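You operate a simulated robot arm through the tools that you are given. There is no shell and no other tool. Be economical: measure what you need, move in short steps, check, and stop when the job is done.

You run a simulated robot arm. Do the job below in one go: nothing can be reset, and whatever is moved stays where it is left.

Task
Put the drip pan in the sink basin. Then close the sink drawer. Then take the white carton from the top of the corner bench and leave it on the shelf of the glaze bench. Keep to this order. Set down upright: white carton.
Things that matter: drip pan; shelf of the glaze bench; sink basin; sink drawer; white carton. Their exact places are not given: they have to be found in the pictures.

It is judged by the outcome, as a careful person would: the job done as asked, and still so three seconds after it is handed in. It fails if anything else is knocked over, pushed out of place, dropped, spilled or broken.

Robot
A 7-joint arm with a fingered hand on a trunk, on a base that drives. Base frame: it is fixed to the floor where the robot stands at the start and does not move with it; the origin is under the middle of the robot, x ahead of it, y to its left, z up. Units: mm, rad, N and s.
Its first joint turns from -2.601 to 2.601 rad. Places, roughly: shelf of the glaze bench [-700, 3900, 300]; sink basin [1400, -300, 700]; sink drawer [800, 0, 800]; white carton (6x5x5 cm) [-900, 100, 900]. Payload 3.5 kg.
Tool frame: the origin (TCP) lies between the finger pads and is the grasp point; the fingertips stand 30 mm ahead of it; z points along the fingers, y is the line along which they close. Largest opening 104 mm; the body of the gripper starts 35 mm behind the TCP. The gripper is a hand of 4 fingers: y runs from the thumb to the fingers, the wrist lies at [-15, -110, -186] in the tool frame, and closing takes about 1.5 s.
Orientation is that of the tool frame in the base frame, as a unit quaternion [w, x, y, z]. With the fingers straight down and the wrist toward the robot, the tool's x, y and z point along [0, 1, 0], [1, 0, 0] and [0, 0, -1] of the base frame.

Tools
- The arm moves only by the tool servo_tool. Its argument "series" is one flat list of numbers, 7 for each row, row after row: the shift along the tool's x, y, z in units of 30 mm (1.0 is 30 mm), then the turn, a rotation vector about the tool's x, y, z in units of 8 degrees (1.0 is 8 degrees), then the gripper command, from -1 (fully open) to 1 (shut), values between in proportion. In form: [tx, ty, tz, wx, wy, wz, hand, tx, ty, tz, wx, wy, wz, hand, ...]. A call has 1 to 12 rows; each row shifts and turns the commanded pose from where the row before left it, along the tool's axes as they then stand. A call with a number of a shift or a turn outside -1 to 1 is refused whole. Rows are played at 5 a second. More than 50 mm and 0.15 rad between two rows, or a gripper value outside its range, and nothing of the call is played. A pose out of reach is approached as far as the arm can. The call stops where the force on the tool passes 40 N (or 10 N more than at its start, if that is more) or the arm is blocked; 0.2 s more then pass. The fingers move at their own pace (about 45 mm/s each) and stop on an object; they squeeze with about 24 N. The grip force told is the motor's: it shows also when the fingers shut on nothing. Time passes only in rows, and 0.2 s behind the last, so rows that do not move let the fingers close. It gives the time, the measured TCP pose, the force on the tool (base axes), the opening and the grip force at its end, in the units of the frame above (readings bear some noise), with the torque about the TCP (base axes, N m) and any sound that the robot's microphone picked up.
- Cameras (640 x 400 px; columns grow to the right, rows downward): "scene" is now at [-35.5, 108.6, 1403]; the picture's right is [-0.99, -0.16, 0.00], its down [-0.14, 0.89, -0.44] and it looks along [0.07, -0.43, -0.90] (base axes); focal length 214 px, centre (320, 200). "wrist" rides on the gripper at [61, -92, -130] in the tool frame; the picture's right is [-0.81, 0.28, -0.52], its down [-0.53, -0.71, 0.46] and it looks along [-0.24, 0.64, 0.72] (tool axes); focal length 275 px, centre (320, 200).
- get_image(camera): a new picture of that camera. The clock stands still meanwhile.
- move_column(by): slides the trunk up (or, below 0, down) by that many mm; the arm and the scene camera ride with it, the base frame stays. It gives what a move gives, with no picture.
- drive_base(legs): drives the robot by 1 to 6 legs, each [ahead, left, turn to the left] in mm, mm and rad, along the robot's own axes; the way and the turn of a leg run together, so that a leg with both is an arc; at most 1500 mm and 3.142 rad a leg. The arm and the cameras ride along, it lands a little off, and it stops where it bumps. It gives what a move gives.
- hand_shape(shape): the hand has 4 fingers and takes this shape, open, in about a second: jaw (thumb against the fingers, like two jaws); tri (thumb and two fingers); tip (a fingertip pinch); poke (one finger out to press); point (the index stretched); flat (the hand flat); cup (the hand cupped); fist (a fist). The gripper value then closes the fingers along that shape, each until it touches; the sizes above hold for jaw. It gives what a move gives, with no picture.
- pan_tilt(pan, tilt): turns the head with the scene camera to pan (to the left, within 2.705 rad either way) and tilt (down, from -0.506 to 1.204), counted from straight ahead of the robot. It gives what a move gives.
- point_at(camera, pixels): there is no depth. For up to 12 entries [column, row, z] of the newest picture of that camera ("zoom" is the newest enlarged one), the place [x, y] in the base frame at which the ray of that pixel passes the height z, good to about 2 mm. The clock stands still meanwhile.
- zoom(camera, box): a new picture of the part [left, top, right, bottom] of that camera's present view, enlarged. The clock stands still meanwhile.
- close_job(): hands the job in; it is judged then, once.

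Keep the steps short. Do not move on a guess: measure, check each grasp and each placing, and mend mistakes. In all there are 110 turns and 82 pictures (those below and enlarged ones count). Leave the gripper open and the arm clear of the work at the hand-in unless told otherwise, and finish with a single line.

The tools are called as name(argument=value, ...) on one line, values as JSON. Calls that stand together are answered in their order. servo_tool: Moves the arm, as the interface text tells. Its arguments: {"type":"object","properties":{"series":{"type":"array","items":{"type":"number"}}},"required":["series"]} The other tools are called the same way: move_column (by) slides the trunk up or down; hand_shape (shape) gives the hand a shape; drive_base (legs) drives the base; pan_tilt (pan, tilt) turns the head that bears the scene camera; get_image (camera) takes a picture; point_at (camera, pixels) gives the place at which the rays of pixels pass given heights; zoom (camera, box) takes an enlarged picture of a part of a camera's view; close_job () hands the job in.

At the start:

```text
clock: 0.0
eef_pos: [597.6, 256.7, 1136.2]
ee_rot: [0.0, 0.707, 0.707, -0.001]
contact_force: [0.0, 0.3, 0.6]
ft_torque: [0.0, -0.04, 0.01]
width: 103.6
gripper_force: 0.1
shape: jaw
trunk travel left (down, up): [-475.0, 235.0]
robot x, y, heading: [2.0, 0.5, -0.003]
head pan, tilt: [-1.412, 1.119]
```

scene: 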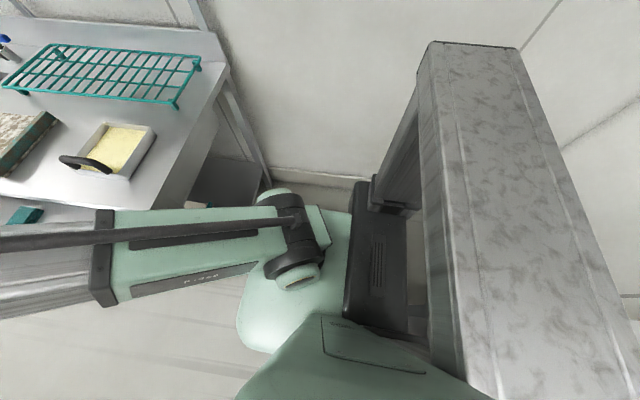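
wrist: 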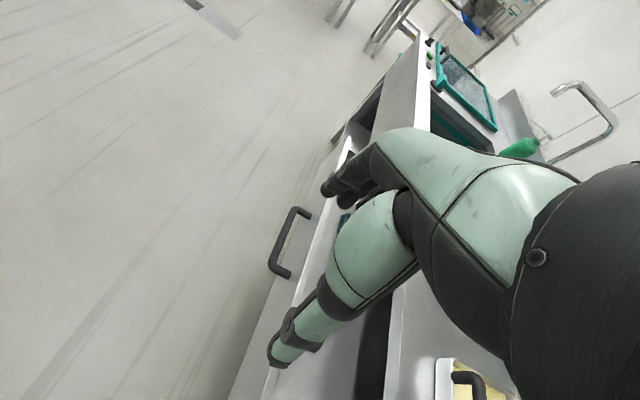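

The scene camera looks to the robot's right. I'll turn the head ahead to see the sink.

pan_tilt(pan=0.0, tilt=0.7)

get_image(camera="scene")

```text
clock: 1.5
eef_pos: [597.0, 257.0, 1135.3]
ee_rot: [0.0, 0.707, 0.707, 0.0]
contact_force: [-0.7, -0.1, -0.1]
ft_torque: [-0.01, 0.01, 0.01]
width: 103.9
gripper_force: 0.1
shape: jaw
trunk travel left (down, up): [-475.0, 235.0]
robot x, y, heading: [1.8, -0.9, -0.001]
head pan, tilt: [0.0, 0.7]
```

```text
79 pictures are left
```

scene: 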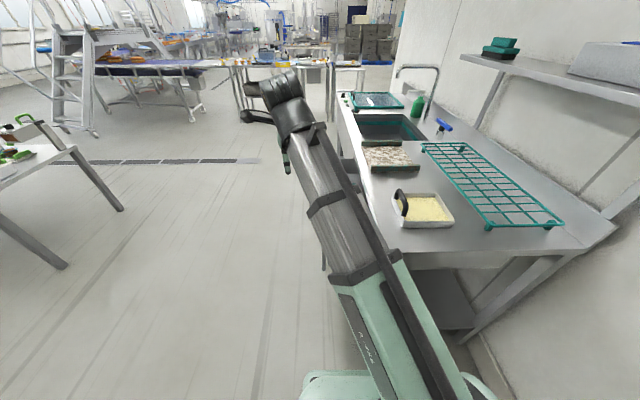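

The basin is near (390,127) and a pan with a black handle sits at (425,208). I'll zoom in on the bench.

zoom(camera="scene", box=[320, 70, 580, 260])

point_at(camera="scene", pixels=[[396, 226, 850], [455, 226, 850], [440, 194, 850], [395, 194, 850], [402, 205, 880], [355, 118, 850], [425, 139, 850], [365, 175, 850], [420, 170, 850], [365, 252, 850]])

zoom(camera="wrist", box=[220, 30, 640, 400])

```text
2.11 times, centred on (450, 165) of scene
```

zoom: 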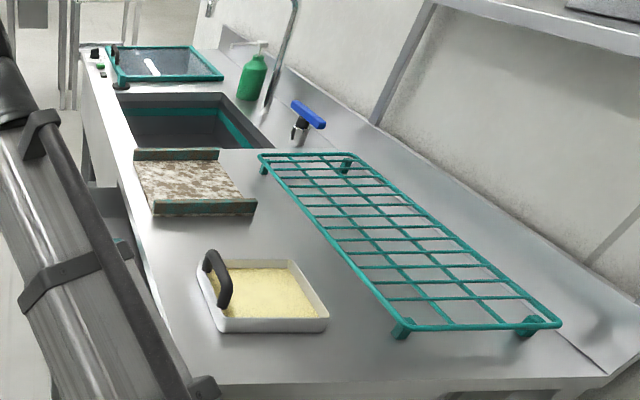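

```text
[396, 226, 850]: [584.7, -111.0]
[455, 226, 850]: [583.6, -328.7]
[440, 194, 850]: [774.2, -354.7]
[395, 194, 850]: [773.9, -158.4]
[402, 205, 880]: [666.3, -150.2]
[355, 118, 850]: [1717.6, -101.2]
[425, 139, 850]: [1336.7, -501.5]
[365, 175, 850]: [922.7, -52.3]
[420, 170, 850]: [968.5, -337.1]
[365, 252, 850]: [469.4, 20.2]
```

```text
1.08 times, centred on (430, 215) of wrist (not enlarged: the box is as wide or as high as the picture)
```

zoom: 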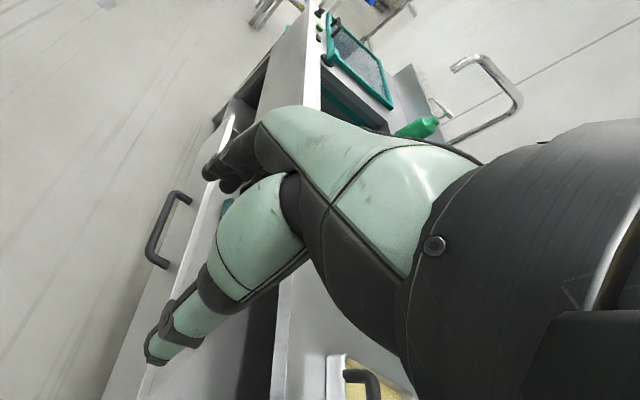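

The pan, with its black handle, sits on the sink bench. I'll raise the trunk to get a second view for height triangulation.

point_at(camera="scene", pixels=[[565, 222, 850], [565, 222, 950]])

move_column(by=230)

zoom(camera="scene", box=[320, 70, 580, 260])

get_image(camera="wrist")

```text
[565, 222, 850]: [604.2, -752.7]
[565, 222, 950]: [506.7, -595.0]
```

```text
clock: 4.0
eef_pos: [596.7, 257.6, 1365.4]
ee_rot: [0.0, 0.707, 0.707, -0.001]
contact_force: [0.2, -0.7, 0.0]
ft_torque: [0.01, -0.01, 0.02]
width: 103.9
gripper_force: 0.0
shape: jaw
trunk travel left (down, up): [-705.0, 5.0]
robot x, y, heading: [-1.7, -0.5, -0.005]
head pan, tilt: [0.0, 0.7]
```

```text
2.11 times, centred on (450, 165) of scene
```

zoom: 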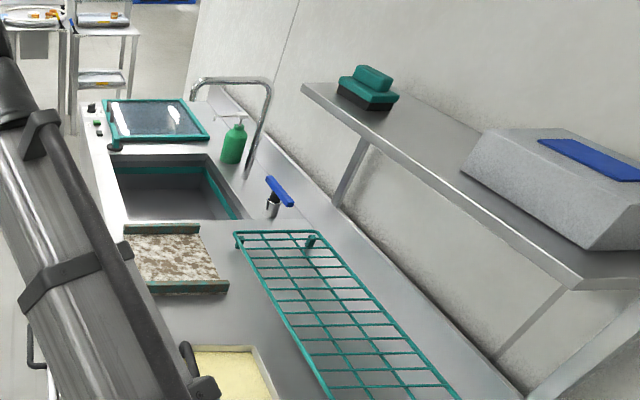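

```text
75 pictures are left
```

wrist: 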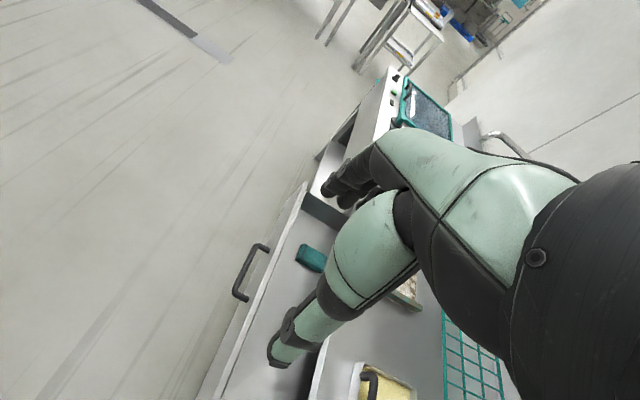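

point_at(camera="zoom", pixels=[[228, 290, 850], [228, 290, 900], [228, 290, 950], [242, 218, 900], [203, 155, 900], [106, 163, 900], [124, 222, 900], [198, 222, 900], [128, 293, 900]])

pan_tilt(pan=-0.4, tilt=1.0)

get_image(camera="scene")

```text
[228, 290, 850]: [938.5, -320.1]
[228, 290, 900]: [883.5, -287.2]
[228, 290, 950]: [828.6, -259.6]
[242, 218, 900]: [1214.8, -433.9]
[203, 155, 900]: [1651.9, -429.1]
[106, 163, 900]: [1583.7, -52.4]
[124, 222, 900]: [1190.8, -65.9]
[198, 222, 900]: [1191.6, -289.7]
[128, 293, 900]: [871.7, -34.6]
```

```text
clock: 4.8
eef_pos: [597.1, 257.8, 1364.3]
ee_rot: [0.0, 0.707, 0.707, 0.0]
contact_force: [-0.2, 0.0, 0.0]
ft_torque: [-0.04, -0.02, -0.01]
width: 103.6
gripper_force: 0.1
shape: jaw
trunk travel left (down, up): [-705.0, 5.0]
robot x, y, heading: [-0.8, 2.3, -0.001]
head pan, tilt: [-0.4, 1.0]
```

```text
74 pictures are left
```

scene: 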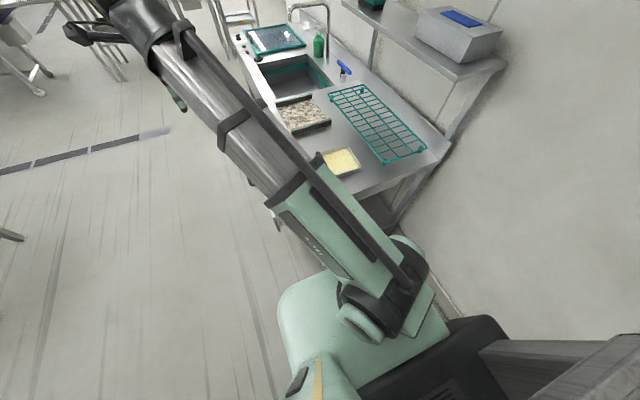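

Bench top is at roughly z 900. I'll measure the open drawer from the wrist picture and look left and behind before driving.

point_at(camera="wrist", pixels=[[302, 185, 870], [210, 390, 870], [238, 296, 800], [262, 246, 800], [310, 395, 870], [375, 372, 940], [370, 395, 900], [311, 258, 800]])

pan_tilt(pan=1.0, tilt=0.7)

get_image(camera="scene")

pan_tilt(pan=2.6, tilt=0.7)

get_image(camera="scene")

```text
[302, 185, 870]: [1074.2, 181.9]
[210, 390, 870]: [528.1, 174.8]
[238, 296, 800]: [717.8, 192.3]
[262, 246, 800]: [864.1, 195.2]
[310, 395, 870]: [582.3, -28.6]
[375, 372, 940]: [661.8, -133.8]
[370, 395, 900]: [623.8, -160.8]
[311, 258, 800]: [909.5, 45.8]
```

```text
clock: 6.4
eef_pos: [598.8, 257.3, 1366.1]
ee_rot: [0.0, 0.707, 0.707, 0.0]
contact_force: [0.2, -0.3, 0.9]
ft_torque: [-0.01, -0.02, 0.01]
width: 103.4
gripper_force: 0.1
shape: jaw
trunk travel left (down, up): [-705.0, 5.0]
robot x, y, heading: [2.8, -2.2, -0.003]
head pan, tilt: [1.0, 0.7]
```

```text
73 pictures are left
```

scene: 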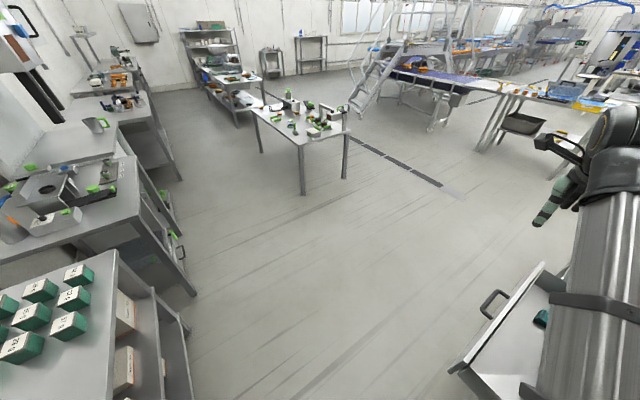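

```text
clock: 8.0
eef_pos: [597.8, 257.3, 1366.3]
ee_rot: [0.0, 0.707, 0.707, 0.0]
contact_force: [1.2, -0.3, -0.1]
ft_torque: [0.04, 0.0, 0.01]
width: 103.7
gripper_force: 0.0
shape: jaw
trunk travel left (down, up): [-705.0, 5.0]
robot x, y, heading: [-3.0, 3.5, 0.003]
head pan, tilt: [2.601, 0.7]
```

```text
72 pictures are left
```

scene: 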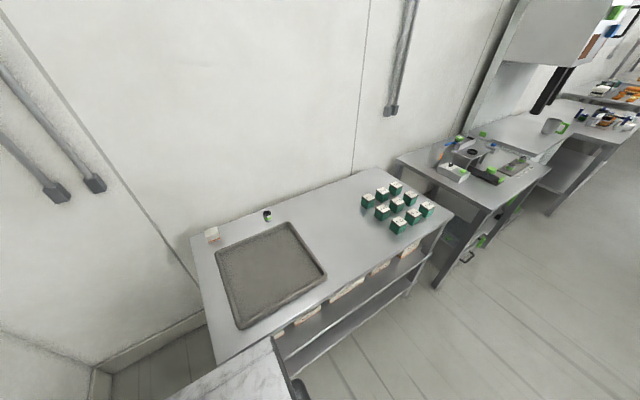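

The white carton stands near (211,234) on the corner bench behind me. The floor to the left is clear. I'll drive to face the sink bench: left 700, ahead 620, then turn right.

drive_base(legs=[[0, 700, 0], [620, 0, 0], [0, 0, -1.5708]])

pan_tilt(pan=0.0, tilt=0.9)

get_image(camera="scene")

get_image(camera="wrist")

```text
clock: 18.7
eef_pos: [871.9, 98.7, 1366.1]
ee_rot: [0.0, 1.0, 0.003, 0.0]
contact_force: [-0.1, 0.0, -0.4]
ft_torque: [0.01, 0.02, -0.02]
width: 103.7
gripper_force: 0.2
shape: jaw
trunk travel left (down, up): [-705.0, 5.0]
robot x, y, heading: [609.6, 694.7, -1.566]
head pan, tilt: [2.601, 0.7]
```

```text
clock: 21.0
eef_pos: [872.9, 99.2, 1365.4]
ee_rot: [-0.001, 1.0, 0.003, 0.001]
contact_force: [-0.1, 0.6, -0.4]
ft_torque: [0.01, 0.01, 0.04]
width: 103.4
gripper_force: 0.1
shape: jaw
trunk travel left (down, up): [-705.0, 5.0]
robot x, y, heading: [614.0, 696.5, -1.565]
head pan, tilt: [0.0, 0.901]
```

```text
71 pictures are left
```

scene: 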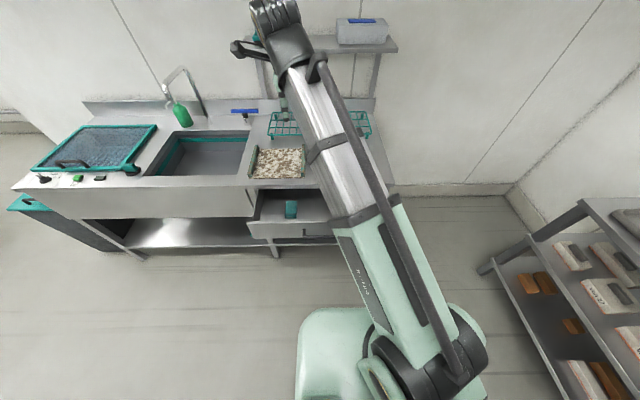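

```text
70 pictures are left
```

wrist: 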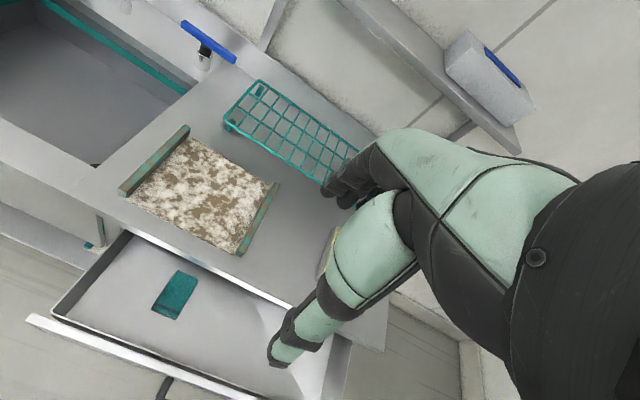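

Closing direction now lies along y, as the handle needs. I'll shift the hand about -150 mm in x and lower it 100 mm to see the pan.

move_column(by=-100)

servo_tool(series=[-1, 0, 0, 0, 0, 0, -1, -1, 0, 0, 0, 0, 0, -1, -1, 0, 0, 0, 0, 0, -1, -1, 0, 0, 0, 0, 0, -1, -1, 0, 0, 0, 0, 0, -1])

get_image(camera="wrist")

get_image(camera="scene")

```text
clock: 22.4
eef_pos: [872.3, 98.6, 1265.8]
ee_rot: [0.0, 1.0, 0.002, -0.001]
contact_force: [0.3, -0.2, 0.7]
ft_torque: [0.0, 0.02, 0.01]
width: 103.6
gripper_force: 0.1
shape: jaw
trunk travel left (down, up): [-605.0, 105.0]
robot x, y, heading: [610.0, 696.8, -1.565]
head pan, tilt: [0.0, 0.901]
```

```text
clock: 23.6
eef_pos: [722.4, 98.2, 1266.0]
ee_rot: [0.0, 1.0, 0.002, 0.0]
contact_force: [0.0, -0.8, -1.4]
ft_torque: [0.03, -0.02, 0.03]
width: 104.0
gripper_force: 0.0
shape: jaw
trunk travel left (down, up): [-605.0, 105.0]
robot x, y, heading: [613.3, 694.5, -1.569]
head pan, tilt: [0.0, 0.901]
```

```text
69 pictures are left
```

wrist: 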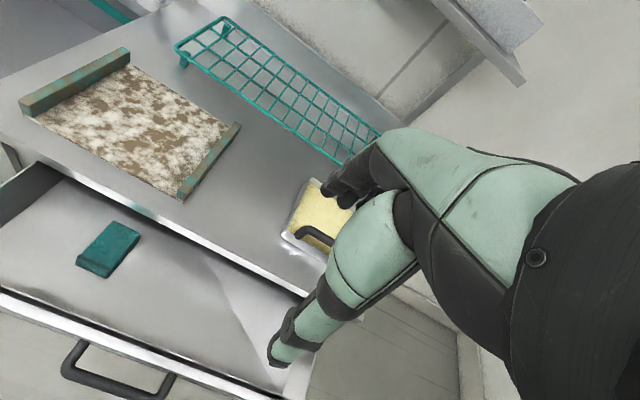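

```text
68 pictures are left
```

scene: 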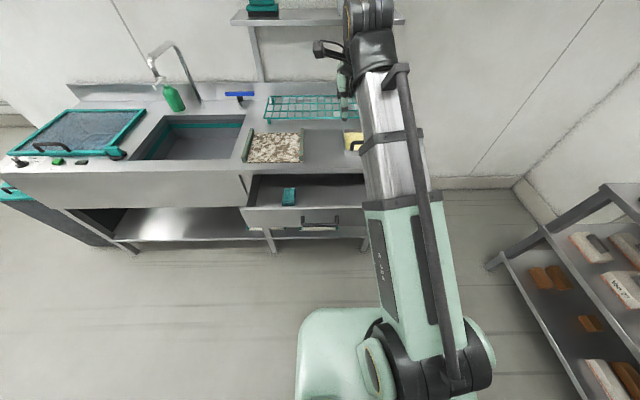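

The hand hides the pan; moving it 120 mm further in -x will show it.

servo_tool(series=[-1, 0, 0, 0, 0, 0, -1, -1, 0, 0, 0, 0, 0, -1, -1, 0, 0, 0, 0, 0, -1, -1, 0, 0, 0, 0, 0, -1, -1, 0, 0, 0, 0, 0, -1])

get_image(camera="wrist")

zoom(camera="scene", box=[240, 70, 440, 200])

```text
clock: 24.8
eef_pos: [573.1, 98.3, 1267.2]
ee_rot: [0.0, 1.0, 0.003, -0.001]
contact_force: [0.8, -0.3, 0.4]
ft_torque: [0.0, 0.01, 0.03]
width: 103.7
gripper_force: 0.1
shape: jaw
trunk travel left (down, up): [-605.0, 105.0]
robot x, y, heading: [612.6, 693.9, -1.566]
head pan, tilt: [0.0, 0.901]
```

```text
67 pictures are left
```

wrist: 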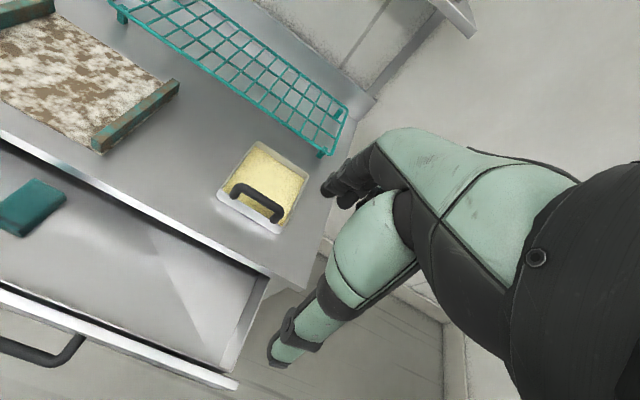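

```text
3.08 times, centred on (340, 135) of scene
```

zoom: 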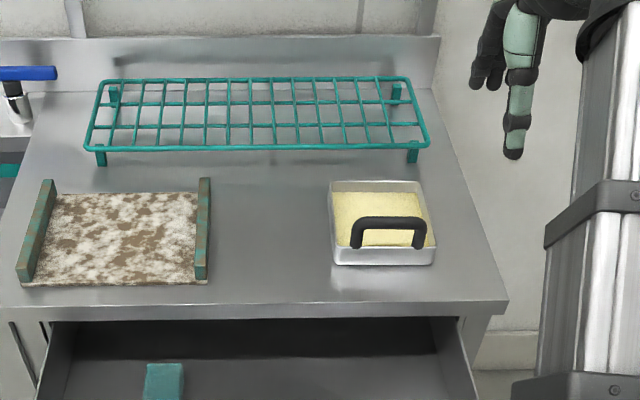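

Both views show the arched handle along the near wall. I'll triangulate it.

point_at(camera="zoom", pixels=[[357, 222, 940], [357, 222, 1000], [418, 222, 940], [418, 222, 1000], [334, 265, 880], [334, 265, 920], [432, 264, 880], [432, 264, 920], [334, 249, 920], [431, 248, 920], [330, 182, 920], [418, 181, 920]])

zoom(camera="wrist", box=[200, 120, 340, 250])

```text
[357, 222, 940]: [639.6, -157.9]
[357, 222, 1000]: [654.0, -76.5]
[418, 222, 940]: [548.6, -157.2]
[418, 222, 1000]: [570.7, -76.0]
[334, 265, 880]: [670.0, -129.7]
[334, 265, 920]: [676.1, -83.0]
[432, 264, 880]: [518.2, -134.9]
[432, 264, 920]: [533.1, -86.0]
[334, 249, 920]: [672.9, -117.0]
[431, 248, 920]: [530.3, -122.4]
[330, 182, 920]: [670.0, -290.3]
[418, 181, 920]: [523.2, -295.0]
```

```text
3.08 times, centred on (270, 185) of wrist
```

zoom: 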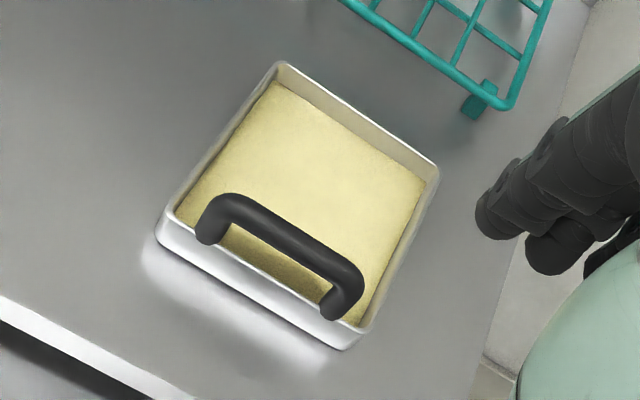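

point_at(camera="zoom", pixels=[[232, 205, 940], [232, 205, 1000], [348, 275, 940], [348, 275, 1000], [157, 242, 880], [157, 242, 920], [342, 350, 880], [342, 350, 920], [168, 212, 920], [365, 332, 920], [280, 62, 920], [438, 168, 920]])

```text
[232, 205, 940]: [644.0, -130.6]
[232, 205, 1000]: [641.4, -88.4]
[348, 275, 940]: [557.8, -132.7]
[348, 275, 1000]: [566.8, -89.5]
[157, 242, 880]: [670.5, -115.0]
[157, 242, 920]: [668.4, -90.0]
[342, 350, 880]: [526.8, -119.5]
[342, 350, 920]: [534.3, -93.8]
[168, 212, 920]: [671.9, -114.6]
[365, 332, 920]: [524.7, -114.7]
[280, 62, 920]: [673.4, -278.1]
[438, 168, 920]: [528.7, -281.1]
```

Bar top centre is at about (605,-103,980), rim about z 935, bench about z 906. I'll move over the handle, then lower the trunk part way.

servo_tool(series=[0.15, 0.96, 0, 0, 0, 0, -1, 0.15, 0.96, 0, 0, 0, 0, -1, 0.15, 0.96, 0, 0, 0, 0, -1, 0.15, 0.96, 0, 0, 0, 0, -1, 0.15, 0.96, 0, 0, 0, 0, -1, 0.15, 0.96, 0, 0, 0, 0, -1, 0.15, 0.96, 0, 0, 0, 0, -1])

move_column(by=-210)

get_image(camera="wrist")

zoom(camera="scene", box=[240, 70, 440, 200])

```text
clock: 26.4
eef_pos: [604.5, -104.0, 1264.7]
ee_rot: [0.001, 1.0, 0.003, 0.001]
contact_force: [0.5, 0.4, -0.5]
ft_torque: [-0.03, 0.01, -0.01]
width: 104.0
gripper_force: 0.1
shape: jaw
trunk travel left (down, up): [-605.0, 105.0]
robot x, y, heading: [611.0, 692.4, -1.563]
head pan, tilt: [0.0, 0.901]
```

```text
clock: 28.6
eef_pos: [604.7, -102.3, 1055.4]
ee_rot: [0.001, 1.0, 0.003, 0.001]
contact_force: [0.3, 0.1, 0.4]
ft_torque: [0.02, 0.03, 0.03]
width: 103.8
gripper_force: 0.0
shape: jaw
trunk travel left (down, up): [-395.0, 315.0]
robot x, y, heading: [612.4, 697.2, -1.563]
head pan, tilt: [0.0, 0.901]
```

```text
64 pictures are left
```

wrist: 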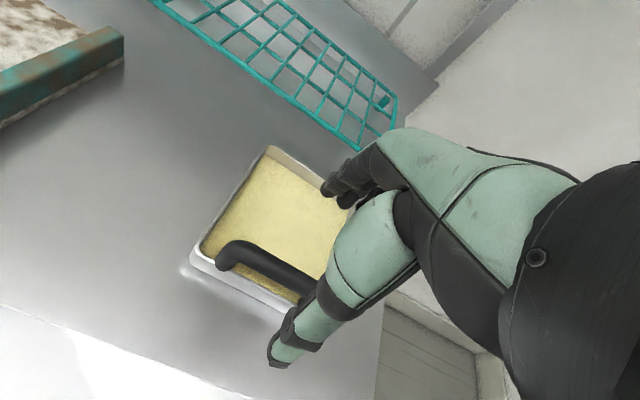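

```text
3.08 times, centred on (340, 135) of scene
```

zoom: 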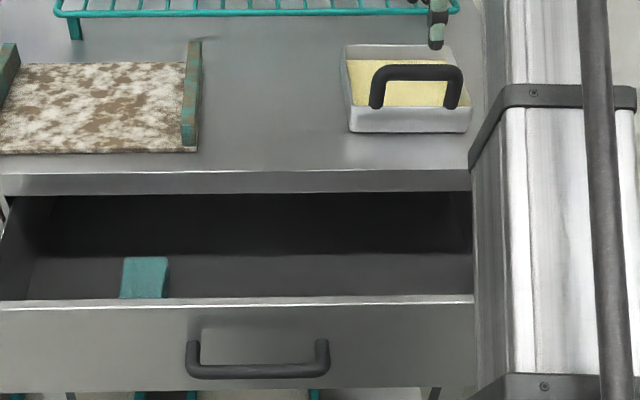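

The handle lies between the thumb and fingers. I'll descend 78 mm slowly.

servo_tool(series=[0, 0, 0.65, 0, 0, 0, -1, 0, 0, 0.65, 0, 0, 0, -1, 0, 0, 0.65, 0, 0, 0, -1, 0, 0, 0.65, 0, 0, 0, -1])

get_image(camera="wrist")

zoom(camera="scene", box=[290, 50, 440, 150])

```text
clock: 29.6
eef_pos: [603.3, -104.7, 977.7]
ee_rot: [0.0, 1.0, 0.002, 0.0]
contact_force: [-0.3, 0.7, -0.5]
ft_torque: [0.03, -0.01, -0.01]
width: 103.7
gripper_force: 0.0
shape: jaw
trunk travel left (down, up): [-395.0, 315.0]
robot x, y, heading: [610.9, 694.3, -1.566]
head pan, tilt: [0.0, 0.901]
```

```text
62 pictures are left
```

wrist: 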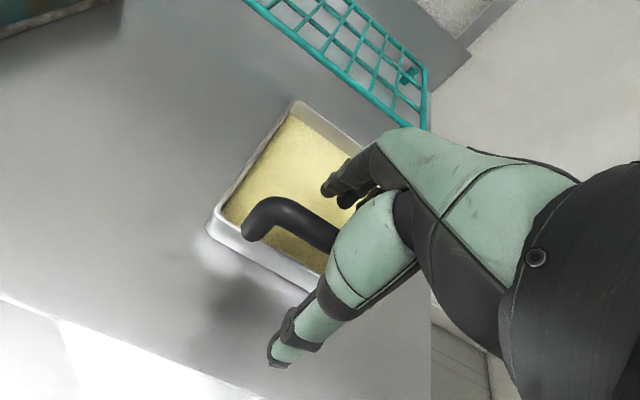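

```text
4.00 times, centred on (365, 100) of scene
```

zoom: 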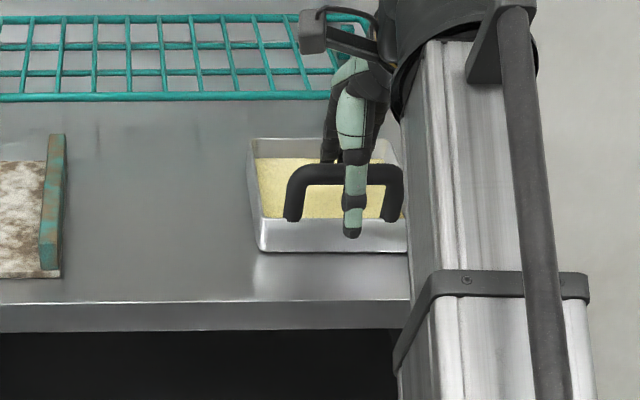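

Thumb in front of the bar, fingers behind. Closing.

servo_tool(series=[0, 0, 0, 0, 0, 0, 1, 0, 0, 0, 0, 0, 0, 1, 0, 0, 0, 0, 0, 0, 1, 0, 0, 0, 0, 0, 0, 1, 0, 0, 0, 0, 0, 0, 1, 0, 0, 0, 0, 0, 0, 1, 0, 0, 0, 0, 0, 0, 1, 0, 0, 0, 0, 0, 0, 1, 0, 0, 0, 0, 0, 0, 1])

zoom(camera="scene", box=[290, 50, 440, 150])

```text
clock: 31.6
eef_pos: [603.3, -103.5, 977.3]
ee_rot: [0.0, 1.0, 0.002, 0.0]
contact_force: [-0.2, 0.6, -0.3]
ft_torque: [-0.03, -0.03, 0.06]
width: 2.3
gripper_force: 24.6
shape: jaw
trunk travel left (down, up): [-395.0, 315.0]
robot x, y, heading: [612.4, 693.5, -1.567]
head pan, tilt: [0.0, 0.901]
```

```text
4.00 times, centred on (365, 100) of scene
```

zoom: 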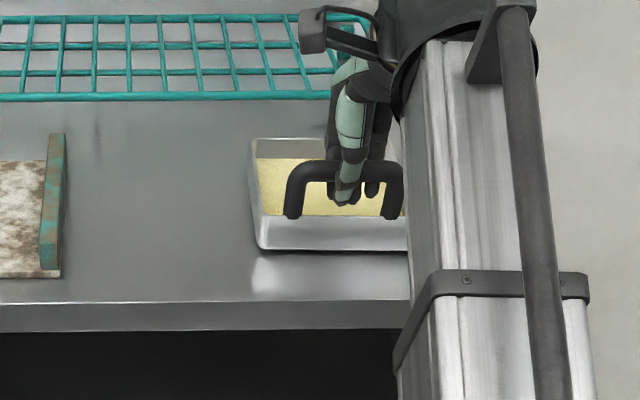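

Width 2.3 mm: the tips have met, possibly under the bar. I'll look from the wrist.

zoom(camera="wrist", box=[180, 80, 420, 380])

```text
1.33 times, centred on (300, 230) of wrist
```

zoom: 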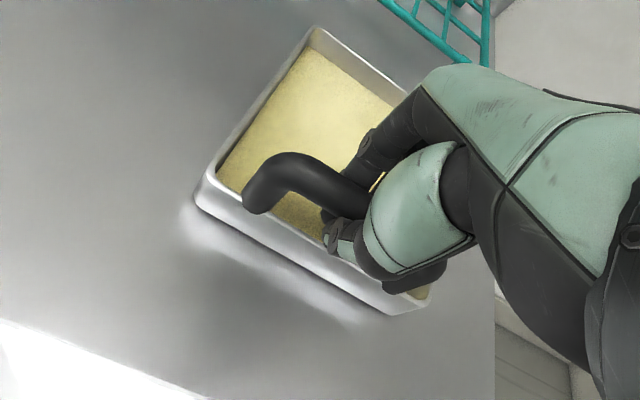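

The fingers ring the bar rather than pinch it; the pan would swing. I'll open, rise 12 mm and close again to pinch the bar between the pads.

servo_tool(series=[0, 0, 0, 0, 0, 0, 0, 0, 0, 0, 0, 0, 0, 0, 0, 0, 0, 0, 0, 0, 0, 0, 0, 0, 0, 0, 0, 0, 0, 0, -0.4, 0, 0, 0, 0, 0, 0, 0, 0, 0, 0, 1, 0, 0, 0, 0, 0, 0, 1, 0, 0, 0, 0, 0, 0, 1, 0, 0, 0, 0, 0, 0, 1, 0, 0, 0, 0, 0, 0, 1, 0, 0, 0, 0, 0, 0, 1, 0, 0, 0, 0, 0, 0, 1])

zoom(camera="scene", box=[290, 50, 440, 150])

```text
clock: 34.2
eef_pos: [604.6, -102.8, 989.2]
ee_rot: [0.001, 1.0, 0.002, 0.0]
contact_force: [-1.0, -1.2, -0.1]
ft_torque: [-0.03, -0.01, 0.05]
width: 11.1
gripper_force: 24.4
shape: jaw
trunk travel left (down, up): [-395.0, 315.0]
robot x, y, heading: [611.0, 693.7, -1.565]
head pan, tilt: [0.0, 0.901]
```

```text
4.00 times, centred on (365, 100) of scene
```

zoom: 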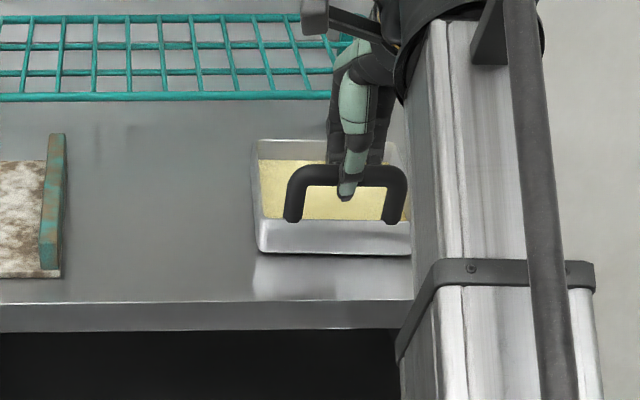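

Width 11.1 mm: the bar is pinched. Test-lift 25 mm and look.

servo_tool(series=[0, 0, -0.4, 0, 0, 0, 1, 0, 0, -0.4, 0, 0, 0, 1, 0, 0, 0, 0, 0, 0, 1])

zoom(camera="scene", box=[290, 50, 440, 150])

zoom(camera="wrist", box=[180, 80, 420, 380])

```text
clock: 35.0
eef_pos: [603.3, -103.4, 1013.2]
ee_rot: [0.0, 1.0, 0.003, 0.0]
contact_force: [0.1, 0.3, -1.8]
ft_torque: [0.12, -0.04, -0.01]
width: 11.6
gripper_force: 24.2
shape: jaw
trunk travel left (down, up): [-395.0, 315.0]
robot x, y, heading: [610.6, 697.3, -1.571]
head pan, tilt: [0.0, 0.901]
```

```text
4.00 times, centred on (365, 100) of scene
```

zoom: 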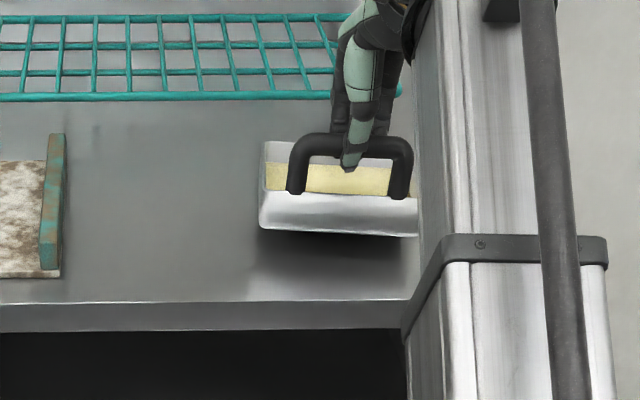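

```text
1.33 times, centred on (300, 230) of wrist
```

zoom: 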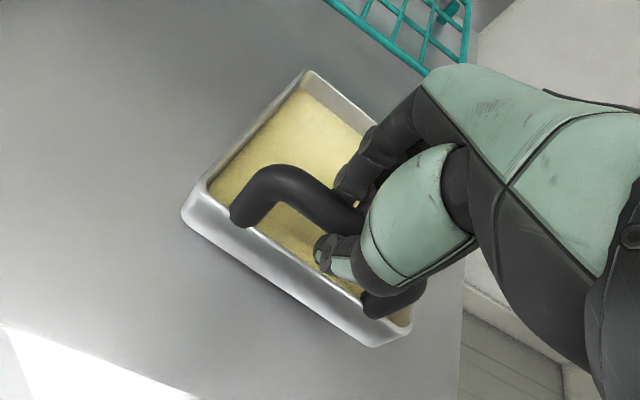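

It's light (about 2 N). The far edge may sag a little; lift 40 mm more and check the tilt.

servo_tool(series=[0, 0, -0.5, 0, 0, 0, 1, 0, 0, -0.5, 0, 0, 0, 1, 0, 0, -0.5, 0, 0, 0, 1, 0, 0, 0, 0, 0, 0, 1, 0, 0, 0, 0, 0, 0, 1])

zoom(camera="wrist", box=[180, 80, 420, 380])

zoom(camera="scene", box=[290, 50, 440, 150])

```text
clock: 36.2
eef_pos: [605.4, -104.1, 1058.4]
ee_rot: [0.0, 1.0, 0.003, 0.0]
contact_force: [0.6, -0.5, -3.1]
ft_torque: [0.04, -0.03, -0.02]
width: 11.7
gripper_force: 24.4
shape: jaw
trunk travel left (down, up): [-395.0, 315.0]
robot x, y, heading: [613.5, 694.3, -1.563]
head pan, tilt: [0.0, 0.901]
```

```text
1.33 times, centred on (300, 230) of wrist
```

zoom: 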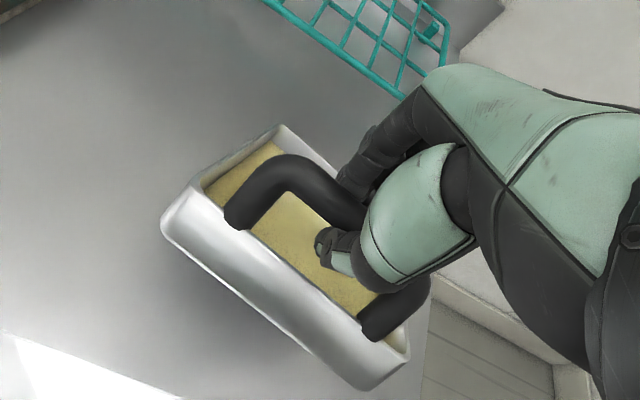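

```text
4.00 times, centred on (365, 100) of scene
```

zoom: 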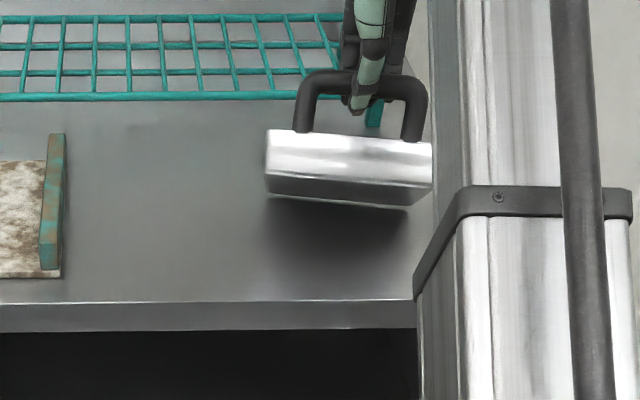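

The pan swings about the bar. I'll set it back and take a deeper grasp: thumb outside the wall, fingers inside, bar enclosed above, so it stays level.

servo_tool(series=[0, 0, 0.5, 0, 0, 0, 1, 0, 0, 0.5, 0, 0, 0, 1, 0, 0, 0.5, 0, 0, 0, 1, 0, 0, 0.4, 0, 0, 0, 1, 0, 0, 0.3, 0, 0, 0, 1, 0, 0, 0, 0, 0, 0, 1])

zoom(camera="scene", box=[290, 50, 440, 150])

```text
clock: 37.6
eef_pos: [604.0, -103.2, 991.6]
ee_rot: [-0.001, 1.0, 0.003, 0.0]
contact_force: [-0.7, 0.3, -1.8]
ft_torque: [-0.01, -0.05, 0.0]
width: 11.2
gripper_force: 23.8
shape: jaw
trunk travel left (down, up): [-395.0, 315.0]
robot x, y, heading: [613.5, 693.6, -1.567]
head pan, tilt: [0.0, 0.901]
```

```text
4.00 times, centred on (365, 100) of scene
```

zoom: 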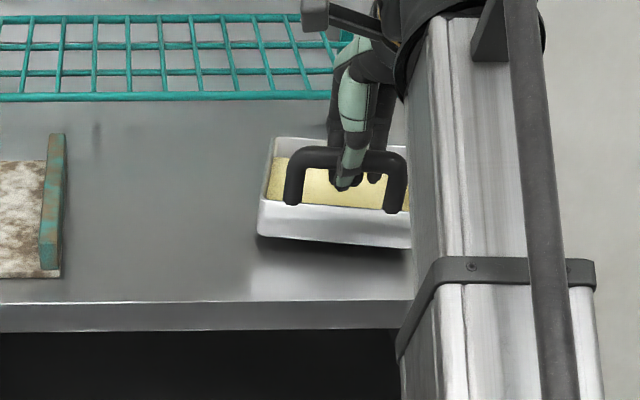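

The near edge still floats a bit. Lower in small steps.

servo_tool(series=[0, 0, 0.15, 0, 0, 0, 1, 0, 0, 0.15, 0, 0, 0, 1, 0, 0, 0, 0, 0, 0, 1])

zoom(camera="scene", box=[290, 50, 440, 150])

```text
clock: 38.4
eef_pos: [604.7, -104.1, 981.7]
ee_rot: [0.0, 1.0, 0.003, 0.0]
contact_force: [-0.6, 0.9, -2.8]
ft_torque: [-0.02, 0.0, -0.02]
width: 11.1
gripper_force: 23.8
shape: jaw
trunk travel left (down, up): [-395.0, 315.0]
robot x, y, heading: [613.6, 695.9, -1.562]
head pan, tilt: [0.0, 0.901]
```

```text
4.00 times, centred on (365, 100) of scene
```

zoom: 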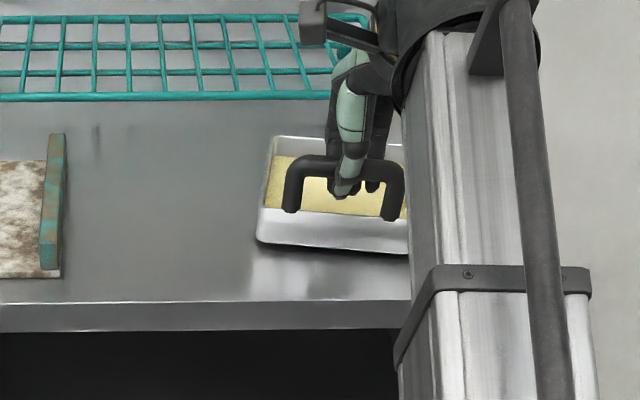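

servo_tool(series=[0, 0, 0.15, 0, 0, 0, 1, 0, 0, 0.12, 0, 0, 0, 1, 0, 0, 0, 0, 0, 0, 1])

zoom(camera="scene", box=[290, 50, 440, 150])

```text
clock: 39.2
eef_pos: [604.1, -102.2, 974.7]
ee_rot: [0.0, 1.0, 0.002, 0.0]
contact_force: [-1.1, 2.0, 2.2]
ft_torque: [-0.04, -0.02, -0.07]
width: 10.6
gripper_force: 24.0
shape: jaw
trunk travel left (down, up): [-395.0, 315.0]
robot x, y, heading: [611.5, 694.4, -1.568]
head pan, tilt: [0.0, 0.901]
```

```text
4.00 times, centred on (365, 100) of scene
```

zoom: 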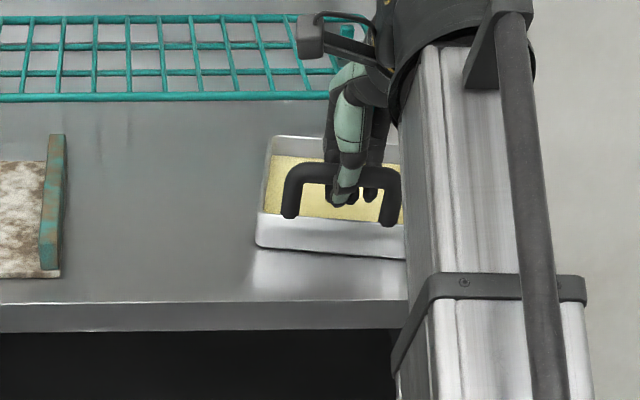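

It sits flat again. Open and descend in small steps, watching force.

servo_tool(series=[0, 0, 0, 0, 0, 0, -0.5, 0, 0, 0, 0, 0, 0, -0.5, 0, 0, 0, 0, 0, 0, -0.5, 0, 0, 0, 0, 0, 0, -0.5, 0, 0, 0.1, 0, 0, 0, -0.5, 0, 0, 0.1, 0, 0, 0, -0.5, 0, 0, 0.1, 0, 0, 0, -0.5, 0, 0, 0.1, 0, 0, 0, -0.5, 0, 0, 0, 0, 0, 0, -0.5])

zoom(camera="scene", box=[290, 50, 440, 150])

zoom(camera="wrist", box=[180, 80, 420, 380])

```text
clock: 41.2
eef_pos: [603.5, -103.7, 964.4]
ee_rot: [0.0, 1.0, 0.004, 0.0]
contact_force: [0.1, -0.2, 0.3]
ft_torque: [0.02, -0.04, -0.01]
width: 77.9
gripper_force: 0.0
shape: jaw
trunk travel left (down, up): [-395.0, 315.0]
robot x, y, heading: [609.6, 698.6, -1.566]
head pan, tilt: [0.0, 0.901]
```

```text
4.00 times, centred on (365, 100) of scene
```

zoom: 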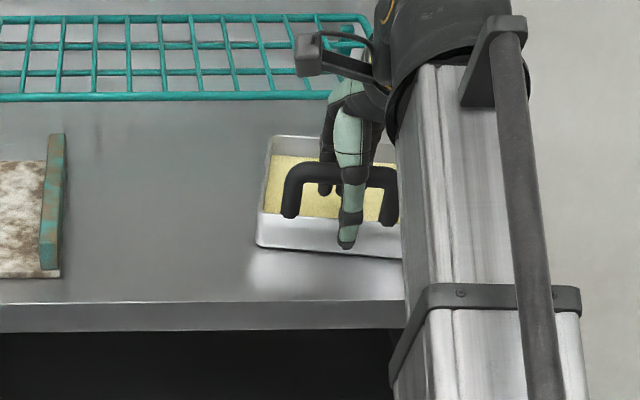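

```text
1.33 times, centred on (300, 230) of wrist
```

zoom: 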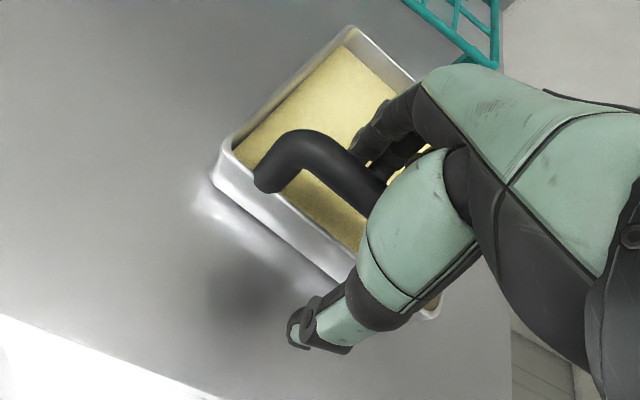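

Thumb is in front of the wall. 8 mm further down, then close.

servo_tool(series=[0, 0, 0.1, 0, 0, 0, -0.5, 0, 0, 0.1, 0, 0, 0, -0.5, 0, 0, 0.1, 0, 0, 0, -0.5, 0, 0, 0, 0, 0, 0, 1, 0, 0, 0, 0, 0, 0, 1, 0, 0, 0, 0, 0, 0, 1, 0, 0, 0, 0, 0, 0, 1, 0, 0, 0, 0, 0, 0, 1, 0, 0, 0, 0, 0, 0, 1, 0, 0, 0, 0, 0, 0, 1, 0, 0, 0, 0, 0, 0, 1])

zoom(camera="scene", box=[290, 50, 440, 150])

zoom(camera="wrist", box=[180, 80, 420, 380])

```text
clock: 43.6
eef_pos: [603.5, -102.8, 954.7]
ee_rot: [0.0, 1.0, 0.003, 0.0]
contact_force: [0.5, -0.4, -0.4]
ft_torque: [-0.01, 0.0, 0.03]
width: 0.2
gripper_force: 24.6
shape: jaw
trunk travel left (down, up): [-395.0, 315.0]
robot x, y, heading: [612.8, 697.4, -1.566]
head pan, tilt: [0.0, 0.901]
```

```text
4.00 times, centred on (365, 100) of scene
```

zoom: 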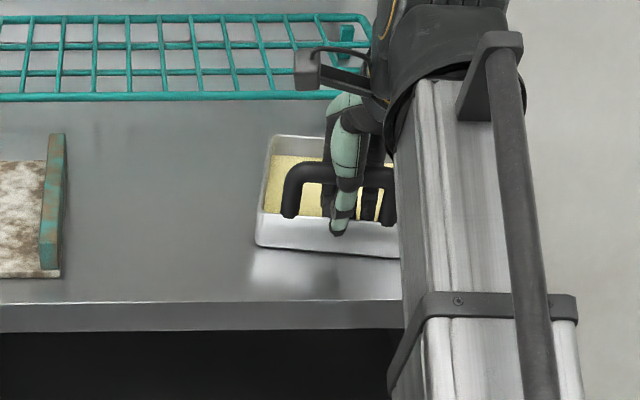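

```text
1.33 times, centred on (300, 230) of wrist
```

zoom: 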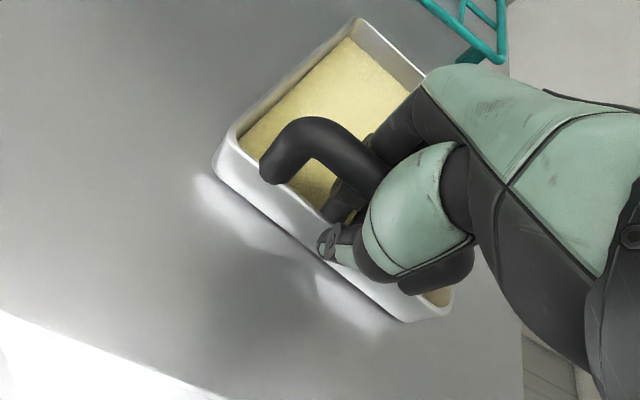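

The thumb is outside, fingers inside the wall, bar enclosed. Test-lift 30 mm.

servo_tool(series=[0, 0, -0.3, 0, 0, 0, 1, 0, 0, -0.3, 0, 0, 0, 1, 0, 0, -0.4, 0, 0, 0, 1, 0, 0, 0, 0, 0, 0, 1])

zoom(camera="scene", box=[290, 50, 440, 150])

zoom(camera="wrist", box=[180, 80, 420, 380])

```text
clock: 44.6
eef_pos: [604.6, -103.8, 984.3]
ee_rot: [0.0, 1.0, 0.003, 0.0]
contact_force: [0.2, -0.2, -3.1]
ft_torque: [0.19, -0.03, 0.0]
width: 0.0
gripper_force: 24.3
shape: jaw
trunk travel left (down, up): [-395.0, 315.0]
robot x, y, heading: [609.3, 697.4, -1.564]
head pan, tilt: [0.0, 0.901]
```

```text
4.00 times, centred on (365, 100) of scene
```

zoom: 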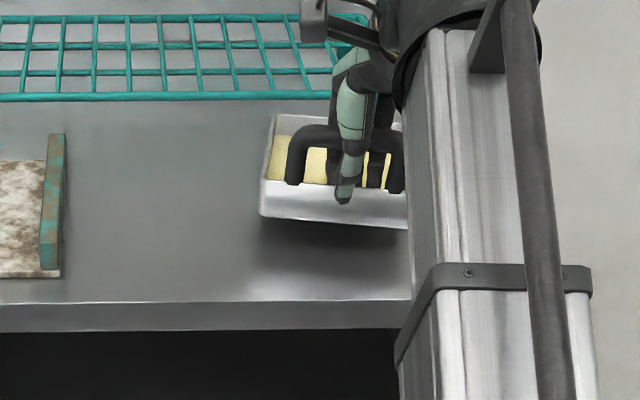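

```text
1.33 times, centred on (300, 230) of wrist
```

zoom: 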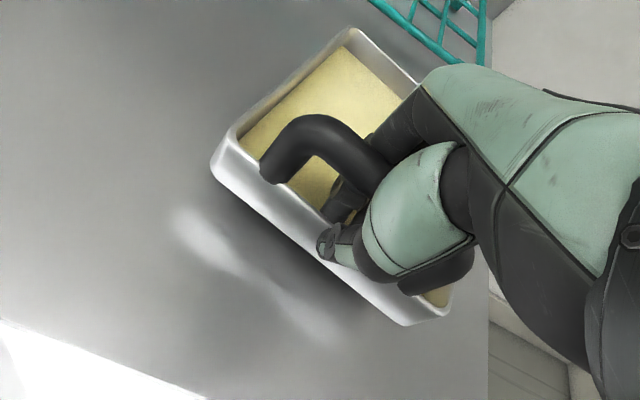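

Held level with 3 N. Lift with the trunk by 130 mm and look at the basin and faucet.

move_column(by=130)

pan_tilt(pan=0.6, tilt=0.8)

get_image(camera="scene")

get_image(camera="wrist")

```text
clock: 46.2
eef_pos: [603.8, -103.9, 1114.0]
ee_rot: [0.0, 1.0, 0.002, 0.0]
contact_force: [-0.2, 0.6, -2.7]
ft_torque: [0.19, 0.0, 0.0]
width: 0.0
gripper_force: 23.6
shape: jaw
trunk travel left (down, up): [-525.0, 185.0]
robot x, y, heading: [612.4, 690.2, -1.562]
head pan, tilt: [0.0, 0.901]
```

```text
clock: 47.2
eef_pos: [604.5, -103.6, 1113.8]
ee_rot: [0.0, 1.0, 0.003, 0.001]
contact_force: [-0.2, 0.0, -2.4]
ft_torque: [0.18, -0.06, 0.0]
width: 0.1
gripper_force: 23.8
shape: jaw
trunk travel left (down, up): [-525.0, 185.0]
robot x, y, heading: [613.7, 694.6, -1.564]
head pan, tilt: [0.6, 0.799]
```

```text
44 pictures are left
```

scene: 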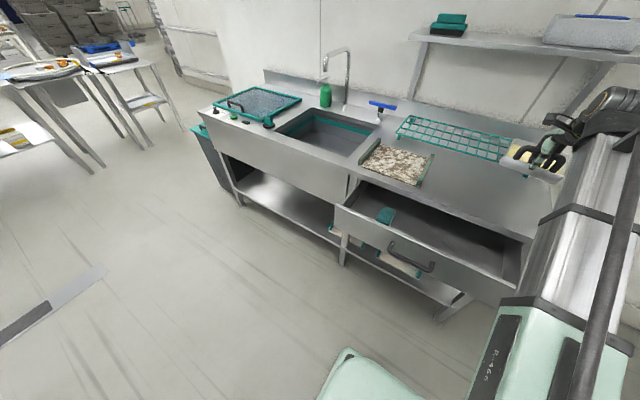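

```text
43 pictures are left
```

wrist: 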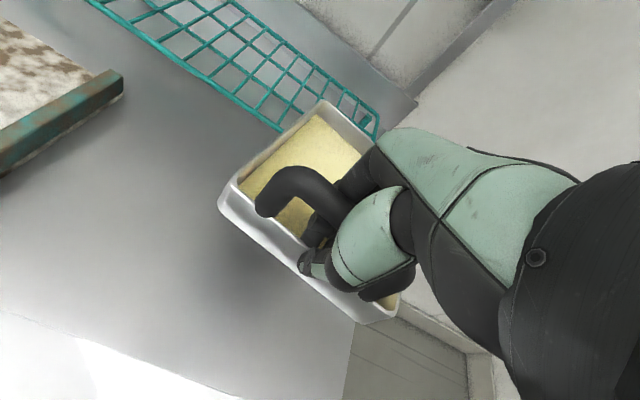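

point_at(camera="scene", pixels=[[274, 131, 906], [315, 107, 906], [382, 121, 906], [348, 157, 906], [345, 110, 906], [325, 58, 1200], [349, 50, 1200], [383, 108, 906], [325, 105, 906]])

zoom(camera="scene", box=[190, 30, 450, 200])

```text
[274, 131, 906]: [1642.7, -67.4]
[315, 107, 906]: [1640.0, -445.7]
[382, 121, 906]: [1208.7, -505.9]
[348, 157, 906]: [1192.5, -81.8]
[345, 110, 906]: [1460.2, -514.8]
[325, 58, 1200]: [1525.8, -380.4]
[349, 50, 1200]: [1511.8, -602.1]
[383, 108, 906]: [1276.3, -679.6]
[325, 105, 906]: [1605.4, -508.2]
```

```text
2.35 times, centred on (320, 115) of scene
```

zoom: 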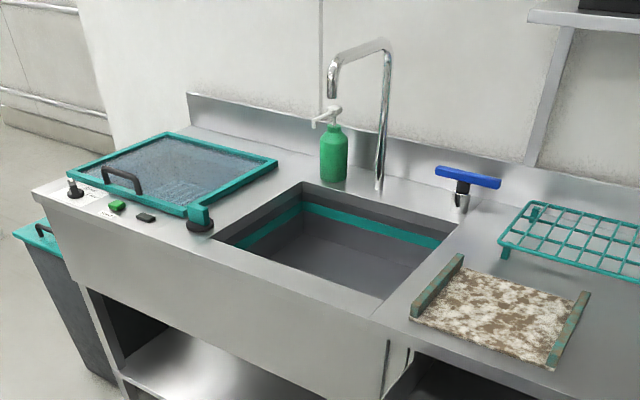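

Basin opening spans x 1200–1640, y -75…-470; the faucet is at x≈1460–1520. I'll drive 716 mm left to put the pan over x≈1320.

drive_base(legs=[[0, 716, 0]])

pan_tilt(pan=0.0, tilt=0.95)

get_image(camera="scene")

get_image(camera="wrist")

```text
clock: 51.1
eef_pos: [1317.7, -98.9, 1114.1]
ee_rot: [0.001, 1.0, 0.005, 0.0]
contact_force: [-0.9, 0.2, -2.8]
ft_torque: [0.2, -0.03, -0.01]
width: 0.0
gripper_force: 23.9
shape: jaw
trunk travel left (down, up): [-525.0, 185.0]
robot x, y, heading: [1320.6, 699.3, -1.562]
head pan, tilt: [0.6, 0.799]
```

```text
clock: 52.1
eef_pos: [1318.1, -97.5, 1114.2]
ee_rot: [0.0, 1.0, 0.005, 0.0]
contact_force: [0.3, -0.4, -3.5]
ft_torque: [0.19, 0.0, 0.01]
width: 0.2
gripper_force: 23.9
shape: jaw
trunk travel left (down, up): [-525.0, 185.0]
robot x, y, heading: [1319.9, 698.2, -1.559]
head pan, tilt: [0.0, 0.949]
```

```text
41 pictures are left
```

scene: 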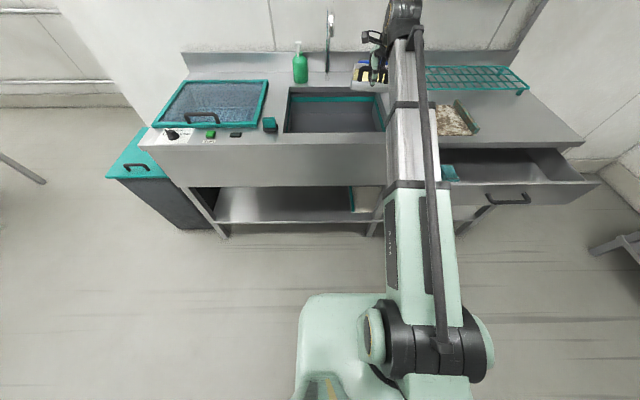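

```text
40 pictures are left
```

wrist: 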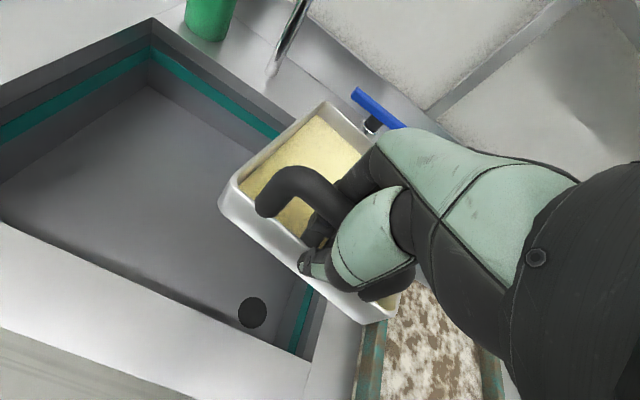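

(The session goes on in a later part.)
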